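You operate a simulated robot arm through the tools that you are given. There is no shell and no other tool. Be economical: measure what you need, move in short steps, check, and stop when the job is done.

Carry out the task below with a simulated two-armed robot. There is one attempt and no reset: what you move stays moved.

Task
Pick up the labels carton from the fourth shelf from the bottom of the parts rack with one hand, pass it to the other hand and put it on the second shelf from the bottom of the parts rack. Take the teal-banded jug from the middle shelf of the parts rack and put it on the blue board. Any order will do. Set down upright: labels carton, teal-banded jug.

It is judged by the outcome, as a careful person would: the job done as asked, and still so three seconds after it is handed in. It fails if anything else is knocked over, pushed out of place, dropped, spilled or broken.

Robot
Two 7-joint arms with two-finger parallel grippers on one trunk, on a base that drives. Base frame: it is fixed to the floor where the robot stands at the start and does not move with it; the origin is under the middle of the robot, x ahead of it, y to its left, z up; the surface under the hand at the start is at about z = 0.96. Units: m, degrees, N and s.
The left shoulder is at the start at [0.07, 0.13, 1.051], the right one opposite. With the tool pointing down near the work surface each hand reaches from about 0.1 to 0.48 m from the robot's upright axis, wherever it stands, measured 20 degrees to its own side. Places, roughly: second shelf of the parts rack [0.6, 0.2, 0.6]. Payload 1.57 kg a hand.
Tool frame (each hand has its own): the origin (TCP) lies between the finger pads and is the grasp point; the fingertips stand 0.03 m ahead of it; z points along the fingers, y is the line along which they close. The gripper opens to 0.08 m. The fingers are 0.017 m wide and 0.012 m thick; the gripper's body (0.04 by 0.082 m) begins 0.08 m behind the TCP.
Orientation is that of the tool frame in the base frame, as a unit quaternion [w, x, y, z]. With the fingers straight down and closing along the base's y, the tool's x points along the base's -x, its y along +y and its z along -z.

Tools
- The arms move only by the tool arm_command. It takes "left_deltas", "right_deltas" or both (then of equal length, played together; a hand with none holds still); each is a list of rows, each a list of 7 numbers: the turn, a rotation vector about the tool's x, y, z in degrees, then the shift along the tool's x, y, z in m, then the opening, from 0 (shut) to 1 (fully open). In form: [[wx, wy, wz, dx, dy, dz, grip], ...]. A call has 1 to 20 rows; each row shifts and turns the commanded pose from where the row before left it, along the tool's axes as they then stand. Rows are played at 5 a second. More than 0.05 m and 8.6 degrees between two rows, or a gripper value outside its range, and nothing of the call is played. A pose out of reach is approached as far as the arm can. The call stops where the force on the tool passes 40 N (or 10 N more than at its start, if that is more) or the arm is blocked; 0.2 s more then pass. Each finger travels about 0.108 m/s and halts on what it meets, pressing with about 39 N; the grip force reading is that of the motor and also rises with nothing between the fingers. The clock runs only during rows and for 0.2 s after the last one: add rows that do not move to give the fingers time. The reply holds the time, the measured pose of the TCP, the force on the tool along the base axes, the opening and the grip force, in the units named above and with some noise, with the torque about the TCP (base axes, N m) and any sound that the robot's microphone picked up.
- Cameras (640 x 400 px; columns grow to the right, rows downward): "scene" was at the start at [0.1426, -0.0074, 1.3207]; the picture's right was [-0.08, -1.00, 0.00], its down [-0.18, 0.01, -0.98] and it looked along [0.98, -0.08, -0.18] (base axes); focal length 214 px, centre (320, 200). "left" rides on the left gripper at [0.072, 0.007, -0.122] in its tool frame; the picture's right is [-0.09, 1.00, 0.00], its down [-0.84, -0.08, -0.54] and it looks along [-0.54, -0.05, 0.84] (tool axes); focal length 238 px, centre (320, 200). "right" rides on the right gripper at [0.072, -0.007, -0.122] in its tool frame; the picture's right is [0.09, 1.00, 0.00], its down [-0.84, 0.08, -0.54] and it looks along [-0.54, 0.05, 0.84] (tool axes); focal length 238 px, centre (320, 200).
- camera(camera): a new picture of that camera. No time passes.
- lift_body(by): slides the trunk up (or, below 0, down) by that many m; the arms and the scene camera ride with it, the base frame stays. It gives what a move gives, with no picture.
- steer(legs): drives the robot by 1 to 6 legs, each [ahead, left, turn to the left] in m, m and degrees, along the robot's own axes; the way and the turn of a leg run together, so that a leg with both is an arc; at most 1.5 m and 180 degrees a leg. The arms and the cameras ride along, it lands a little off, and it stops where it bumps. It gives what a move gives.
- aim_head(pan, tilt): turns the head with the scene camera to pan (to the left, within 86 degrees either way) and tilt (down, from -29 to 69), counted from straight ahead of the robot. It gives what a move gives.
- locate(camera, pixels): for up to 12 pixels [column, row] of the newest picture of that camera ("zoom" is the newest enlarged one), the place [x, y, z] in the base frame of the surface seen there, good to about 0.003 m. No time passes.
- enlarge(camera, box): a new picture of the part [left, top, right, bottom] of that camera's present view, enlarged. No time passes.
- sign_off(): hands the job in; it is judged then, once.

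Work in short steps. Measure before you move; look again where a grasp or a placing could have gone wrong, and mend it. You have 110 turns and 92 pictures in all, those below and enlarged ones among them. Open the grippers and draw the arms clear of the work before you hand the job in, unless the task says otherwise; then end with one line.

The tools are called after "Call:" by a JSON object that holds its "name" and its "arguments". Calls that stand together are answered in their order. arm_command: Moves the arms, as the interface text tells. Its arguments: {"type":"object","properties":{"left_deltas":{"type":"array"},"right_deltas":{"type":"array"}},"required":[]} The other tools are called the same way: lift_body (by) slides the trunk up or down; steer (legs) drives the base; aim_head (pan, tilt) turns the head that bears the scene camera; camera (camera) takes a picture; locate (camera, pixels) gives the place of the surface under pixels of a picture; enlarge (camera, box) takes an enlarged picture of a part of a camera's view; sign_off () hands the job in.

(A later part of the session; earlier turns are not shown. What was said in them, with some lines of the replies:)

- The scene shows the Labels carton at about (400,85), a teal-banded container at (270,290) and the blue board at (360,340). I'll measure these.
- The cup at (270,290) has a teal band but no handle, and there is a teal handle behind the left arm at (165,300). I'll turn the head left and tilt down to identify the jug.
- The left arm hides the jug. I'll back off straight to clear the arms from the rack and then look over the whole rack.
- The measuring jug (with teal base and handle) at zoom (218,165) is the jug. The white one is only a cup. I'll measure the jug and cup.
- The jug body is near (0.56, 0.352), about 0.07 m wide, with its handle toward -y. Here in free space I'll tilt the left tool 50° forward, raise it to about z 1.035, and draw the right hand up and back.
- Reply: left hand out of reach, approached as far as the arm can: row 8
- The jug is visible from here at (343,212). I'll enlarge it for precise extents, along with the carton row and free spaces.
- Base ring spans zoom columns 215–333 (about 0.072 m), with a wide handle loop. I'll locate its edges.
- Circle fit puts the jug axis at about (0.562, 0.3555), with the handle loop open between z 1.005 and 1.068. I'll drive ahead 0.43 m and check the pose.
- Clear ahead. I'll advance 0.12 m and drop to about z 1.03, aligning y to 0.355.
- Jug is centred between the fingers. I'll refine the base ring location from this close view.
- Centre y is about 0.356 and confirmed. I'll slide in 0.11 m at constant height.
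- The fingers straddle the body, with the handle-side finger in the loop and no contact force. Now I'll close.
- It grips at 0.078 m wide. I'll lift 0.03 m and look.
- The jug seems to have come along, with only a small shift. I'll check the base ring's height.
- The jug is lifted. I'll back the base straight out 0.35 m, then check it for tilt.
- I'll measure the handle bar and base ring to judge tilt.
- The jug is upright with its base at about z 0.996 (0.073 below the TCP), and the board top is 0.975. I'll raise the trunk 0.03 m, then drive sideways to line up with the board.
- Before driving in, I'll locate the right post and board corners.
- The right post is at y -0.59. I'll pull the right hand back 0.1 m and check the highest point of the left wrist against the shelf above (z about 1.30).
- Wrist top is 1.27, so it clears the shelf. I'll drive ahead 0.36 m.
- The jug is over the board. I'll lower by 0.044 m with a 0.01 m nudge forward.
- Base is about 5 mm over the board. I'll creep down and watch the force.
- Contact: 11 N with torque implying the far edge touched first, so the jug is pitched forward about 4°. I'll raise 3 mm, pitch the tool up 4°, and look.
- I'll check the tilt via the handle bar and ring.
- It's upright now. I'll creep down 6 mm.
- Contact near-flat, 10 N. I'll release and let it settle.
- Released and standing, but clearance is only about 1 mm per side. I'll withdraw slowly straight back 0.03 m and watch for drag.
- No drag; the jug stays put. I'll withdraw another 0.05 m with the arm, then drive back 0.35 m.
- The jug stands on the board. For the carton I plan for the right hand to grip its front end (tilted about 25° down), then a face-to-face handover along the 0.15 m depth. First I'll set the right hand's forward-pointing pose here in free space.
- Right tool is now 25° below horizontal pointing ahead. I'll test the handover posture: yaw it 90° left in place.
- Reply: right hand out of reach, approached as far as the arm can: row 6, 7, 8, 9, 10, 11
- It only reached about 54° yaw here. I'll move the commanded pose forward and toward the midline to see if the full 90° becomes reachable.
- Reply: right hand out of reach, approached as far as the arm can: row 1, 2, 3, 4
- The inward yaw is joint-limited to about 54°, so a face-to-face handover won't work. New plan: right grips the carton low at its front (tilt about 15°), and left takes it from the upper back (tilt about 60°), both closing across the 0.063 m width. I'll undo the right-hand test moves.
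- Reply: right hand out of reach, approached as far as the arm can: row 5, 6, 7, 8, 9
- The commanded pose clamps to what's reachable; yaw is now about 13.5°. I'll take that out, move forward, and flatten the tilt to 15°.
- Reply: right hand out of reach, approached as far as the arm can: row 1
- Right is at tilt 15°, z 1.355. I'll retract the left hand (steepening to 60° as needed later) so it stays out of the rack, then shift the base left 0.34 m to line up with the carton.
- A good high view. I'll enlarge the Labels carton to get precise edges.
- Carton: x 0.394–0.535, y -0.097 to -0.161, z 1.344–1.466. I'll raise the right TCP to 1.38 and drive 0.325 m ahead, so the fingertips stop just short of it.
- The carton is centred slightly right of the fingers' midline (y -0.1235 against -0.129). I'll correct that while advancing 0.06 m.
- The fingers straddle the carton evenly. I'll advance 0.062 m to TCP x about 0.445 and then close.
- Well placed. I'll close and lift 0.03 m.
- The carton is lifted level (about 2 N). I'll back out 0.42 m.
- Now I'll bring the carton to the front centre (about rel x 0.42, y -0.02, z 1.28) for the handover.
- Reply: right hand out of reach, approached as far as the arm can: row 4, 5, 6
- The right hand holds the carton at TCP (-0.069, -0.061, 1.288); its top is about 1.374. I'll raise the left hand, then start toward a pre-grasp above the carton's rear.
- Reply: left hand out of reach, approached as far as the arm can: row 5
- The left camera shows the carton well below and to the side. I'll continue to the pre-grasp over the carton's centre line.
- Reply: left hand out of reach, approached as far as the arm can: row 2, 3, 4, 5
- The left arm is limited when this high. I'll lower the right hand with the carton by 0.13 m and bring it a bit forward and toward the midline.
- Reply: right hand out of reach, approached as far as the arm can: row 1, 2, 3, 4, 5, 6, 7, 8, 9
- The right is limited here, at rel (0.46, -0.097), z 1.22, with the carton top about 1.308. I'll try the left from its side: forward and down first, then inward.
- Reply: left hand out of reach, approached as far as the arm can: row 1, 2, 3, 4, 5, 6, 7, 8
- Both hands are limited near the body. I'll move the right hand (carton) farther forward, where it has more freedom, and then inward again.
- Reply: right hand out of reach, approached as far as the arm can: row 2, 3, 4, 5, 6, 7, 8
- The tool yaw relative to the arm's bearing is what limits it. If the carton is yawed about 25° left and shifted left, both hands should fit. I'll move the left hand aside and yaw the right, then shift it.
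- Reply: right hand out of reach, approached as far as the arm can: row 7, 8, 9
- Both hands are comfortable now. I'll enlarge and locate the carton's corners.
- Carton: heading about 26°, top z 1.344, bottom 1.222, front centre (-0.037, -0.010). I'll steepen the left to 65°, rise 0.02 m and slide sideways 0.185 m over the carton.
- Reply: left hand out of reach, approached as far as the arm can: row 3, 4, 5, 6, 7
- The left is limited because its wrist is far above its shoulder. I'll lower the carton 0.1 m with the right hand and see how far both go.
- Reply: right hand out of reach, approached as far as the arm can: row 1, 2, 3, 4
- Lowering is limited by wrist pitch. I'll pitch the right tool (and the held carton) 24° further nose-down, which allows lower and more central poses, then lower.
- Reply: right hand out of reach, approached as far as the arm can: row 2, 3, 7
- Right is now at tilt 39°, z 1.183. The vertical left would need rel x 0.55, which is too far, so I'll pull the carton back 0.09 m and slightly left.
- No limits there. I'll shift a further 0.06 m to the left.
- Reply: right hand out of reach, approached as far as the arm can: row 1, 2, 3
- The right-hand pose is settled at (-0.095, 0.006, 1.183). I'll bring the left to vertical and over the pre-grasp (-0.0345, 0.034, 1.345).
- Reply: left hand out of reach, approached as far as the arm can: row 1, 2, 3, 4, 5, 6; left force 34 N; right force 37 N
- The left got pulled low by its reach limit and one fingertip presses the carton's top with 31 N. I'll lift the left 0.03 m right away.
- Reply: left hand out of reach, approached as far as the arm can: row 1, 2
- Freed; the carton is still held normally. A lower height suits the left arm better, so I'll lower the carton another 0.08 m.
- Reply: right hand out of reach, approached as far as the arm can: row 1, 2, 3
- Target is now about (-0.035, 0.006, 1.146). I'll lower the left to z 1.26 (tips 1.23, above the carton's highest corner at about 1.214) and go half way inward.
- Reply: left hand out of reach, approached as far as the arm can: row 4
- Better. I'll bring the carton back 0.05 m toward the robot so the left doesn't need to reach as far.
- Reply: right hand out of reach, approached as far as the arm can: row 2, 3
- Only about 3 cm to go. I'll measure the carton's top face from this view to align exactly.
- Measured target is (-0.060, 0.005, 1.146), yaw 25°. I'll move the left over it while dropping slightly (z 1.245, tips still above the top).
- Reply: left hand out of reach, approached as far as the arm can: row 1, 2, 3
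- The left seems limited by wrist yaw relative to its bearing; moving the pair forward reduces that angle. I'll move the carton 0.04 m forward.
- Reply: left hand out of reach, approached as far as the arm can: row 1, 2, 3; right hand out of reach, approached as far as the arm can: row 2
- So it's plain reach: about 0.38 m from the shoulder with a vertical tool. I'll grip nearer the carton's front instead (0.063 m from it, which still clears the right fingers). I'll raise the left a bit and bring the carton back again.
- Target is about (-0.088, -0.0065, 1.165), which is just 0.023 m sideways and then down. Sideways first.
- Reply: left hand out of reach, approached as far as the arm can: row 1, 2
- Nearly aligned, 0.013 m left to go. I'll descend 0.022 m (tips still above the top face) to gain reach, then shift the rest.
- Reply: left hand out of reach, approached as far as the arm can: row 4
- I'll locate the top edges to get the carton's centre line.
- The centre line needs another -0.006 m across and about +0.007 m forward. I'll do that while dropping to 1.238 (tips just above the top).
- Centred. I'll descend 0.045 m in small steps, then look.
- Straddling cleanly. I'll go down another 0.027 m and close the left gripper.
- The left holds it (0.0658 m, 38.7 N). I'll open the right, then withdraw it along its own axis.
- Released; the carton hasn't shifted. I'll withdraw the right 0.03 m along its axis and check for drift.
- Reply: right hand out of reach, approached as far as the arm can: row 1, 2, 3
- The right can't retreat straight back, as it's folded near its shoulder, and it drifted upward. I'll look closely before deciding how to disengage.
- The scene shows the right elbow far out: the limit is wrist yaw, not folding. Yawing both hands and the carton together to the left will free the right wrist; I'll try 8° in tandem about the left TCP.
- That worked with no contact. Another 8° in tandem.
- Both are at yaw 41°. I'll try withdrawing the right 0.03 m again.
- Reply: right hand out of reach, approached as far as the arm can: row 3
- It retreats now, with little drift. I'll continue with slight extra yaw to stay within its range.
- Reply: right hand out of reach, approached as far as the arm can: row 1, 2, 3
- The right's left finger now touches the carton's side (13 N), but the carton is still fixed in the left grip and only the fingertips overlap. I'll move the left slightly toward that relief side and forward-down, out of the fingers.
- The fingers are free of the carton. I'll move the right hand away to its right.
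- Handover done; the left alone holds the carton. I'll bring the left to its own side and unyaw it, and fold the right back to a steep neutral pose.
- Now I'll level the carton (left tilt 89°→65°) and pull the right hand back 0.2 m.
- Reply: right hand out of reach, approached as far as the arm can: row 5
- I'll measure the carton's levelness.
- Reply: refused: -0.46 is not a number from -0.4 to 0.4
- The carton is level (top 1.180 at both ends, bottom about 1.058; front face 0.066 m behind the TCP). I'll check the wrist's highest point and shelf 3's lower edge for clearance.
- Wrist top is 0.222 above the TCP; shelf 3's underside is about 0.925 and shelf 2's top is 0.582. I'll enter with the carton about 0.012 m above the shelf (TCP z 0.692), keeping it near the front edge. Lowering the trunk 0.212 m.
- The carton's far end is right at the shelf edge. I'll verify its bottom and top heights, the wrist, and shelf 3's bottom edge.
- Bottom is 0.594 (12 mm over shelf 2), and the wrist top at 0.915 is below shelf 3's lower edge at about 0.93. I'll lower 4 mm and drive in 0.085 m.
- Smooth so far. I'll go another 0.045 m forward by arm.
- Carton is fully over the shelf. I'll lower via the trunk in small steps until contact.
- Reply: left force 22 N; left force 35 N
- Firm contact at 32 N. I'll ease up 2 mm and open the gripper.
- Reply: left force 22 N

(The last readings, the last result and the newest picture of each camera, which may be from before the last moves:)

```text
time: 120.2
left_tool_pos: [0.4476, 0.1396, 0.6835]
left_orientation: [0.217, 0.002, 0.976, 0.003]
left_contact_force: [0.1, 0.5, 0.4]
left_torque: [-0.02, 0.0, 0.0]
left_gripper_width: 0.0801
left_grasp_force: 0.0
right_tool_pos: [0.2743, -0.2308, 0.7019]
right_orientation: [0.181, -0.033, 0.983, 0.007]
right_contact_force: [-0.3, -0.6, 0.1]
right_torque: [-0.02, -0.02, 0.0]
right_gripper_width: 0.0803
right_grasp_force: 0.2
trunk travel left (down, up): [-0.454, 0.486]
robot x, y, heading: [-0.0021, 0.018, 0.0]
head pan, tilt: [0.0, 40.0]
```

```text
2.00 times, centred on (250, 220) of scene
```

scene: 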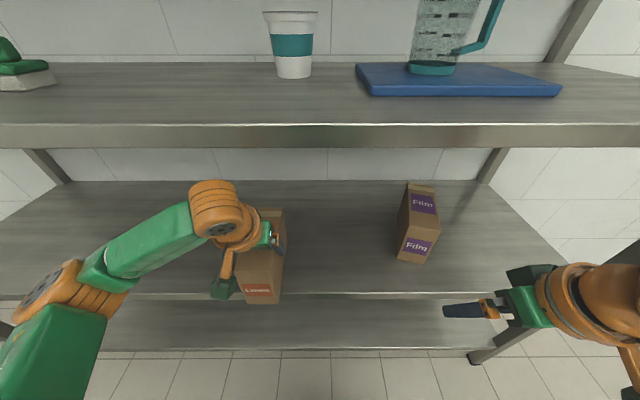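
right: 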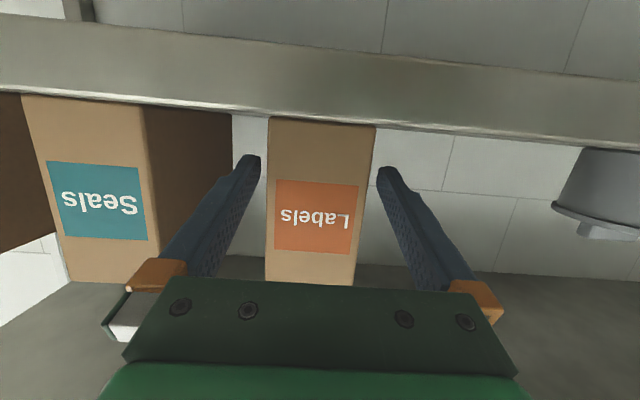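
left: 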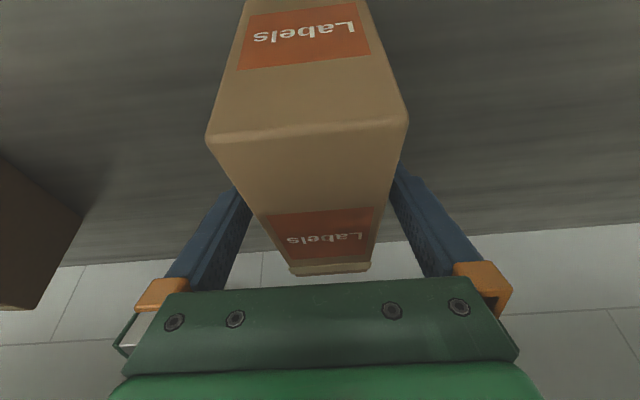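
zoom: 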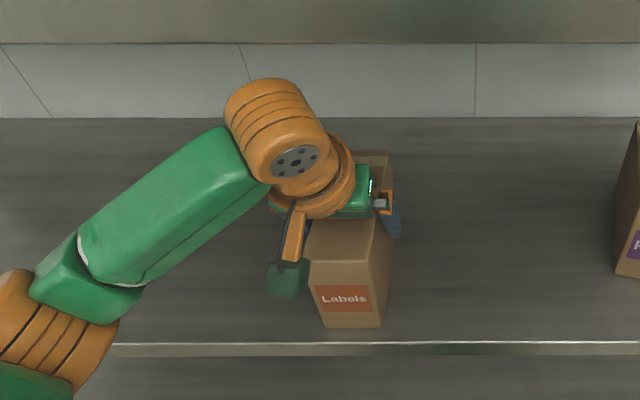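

Standing, with even clearance. I'll withdraw straight back with the arm, then the base.

Call:
{"name": "arm_command", "arguments": {"left_deltas": [[0, 0, 0, 0.0136, 0, -0.0063, 1], [0, 0, 0, 0.0136, 0, -0.0063, 1], [0, 0, 0, 0.0136, 0, -0.0063, 1], [0, 0, 0, 0.0136, 0, -0.0063, 1]]}}

Call:
{"name": "steer", "arguments": {"legs": [[-0.45, 0, 0]]}}

Call:
{"name": "aim_head", "arguments": {"pan": 0, "tilt": 10}}

Call:
{"name": "camera", "arguments": {"camera": "scene"}}

```text
time: 121.2
left_tool_pos: [0.3859, 0.1398, 0.6807]
left_orientation: [0.216, 0.003, 0.976, 0.004]
left_contact_force: [0.3, -0.6, -0.1]
left_torque: [0.0, -0.02, 0.03]
left_gripper_width: 0.08
left_grasp_force: 0.1
right_tool_pos: [0.2731, -0.2311, 0.7029]
right_orientation: [0.182, -0.033, 0.983, 0.007]
right_contact_force: [0.5, 0.5, -0.7]
right_torque: [0.02, 0.0, -0.01]
right_gripper_width: 0.0798
right_grasp_force: 0.1
trunk travel left (down, up): [-0.454, 0.486]
robot x, y, heading: [-0.0019, 0.0231, -0.2]
head pan, tilt: [0.0, 40.0]
```

```text
time: 123.8
left_tool_pos: [-0.0551, 0.1411, 0.6795]
left_orientation: [0.216, 0.001, 0.976, 0.004]
left_contact_force: [-0.7, 0.2, 0.0]
left_torque: [-0.03, 0.01, 0.02]
left_gripper_width: 0.08
left_grasp_force: 0.1
right_tool_pos: [-0.1682, -0.2299, 0.7022]
right_orientation: [0.181, -0.033, 0.983, 0.007]
right_contact_force: [-0.1, -0.5, 0.3]
right_torque: [-0.03, 0.01, 0.0]
right_gripper_width: 0.08
right_grasp_force: 0.2
trunk travel left (down, up): [-0.454, 0.486]
robot x, y, heading: [-0.4445, 0.0216, -0.0]
head pan, tilt: [0.0, 40.0]
```

```text
time: 124.8
left_tool_pos: [-0.0554, 0.1416, 0.6828]
left_orientation: [0.216, 0.002, 0.976, 0.003]
left_contact_force: [0.7, -0.3, 0.4]
left_torque: [0.02, 0.0, -0.03]
left_gripper_width: 0.0799
left_grasp_force: 0.0
right_tool_pos: [-0.1674, -0.2295, 0.7029]
right_orientation: [0.18, -0.033, 0.983, 0.007]
right_contact_force: [0.7, 0.0, 0.7]
right_torque: [0.01, -0.02, 0.0]
right_gripper_width: 0.0801
right_grasp_force: 0.1
trunk travel left (down, up): [-0.454, 0.486]
robot x, y, heading: [-0.4457, 0.0246, -0.0]
head pan, tilt: [0.0, 10.0]
```

```text
17 pictures are left
```

scene: 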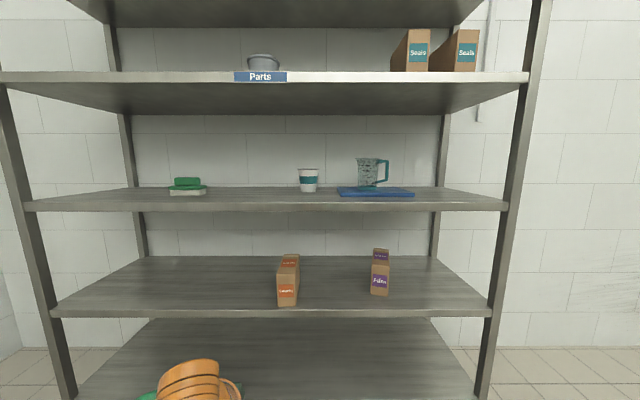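

The Labels carton stands upright on the second shelf (about (288,280)), the jug stands on the blue board (about (368,173)), and everything else is in place. The grippers are open and clear, so I'm handing in.

Call:
{"name": "sign_off", "arguments": {}}

```text
The job is handed in.
```

The labels carton went from the right hand to the left and now stands upright on the second shelf. The teal-banded jug stands upright on the blue board. In the last picture nothing else on the rack looked moved.
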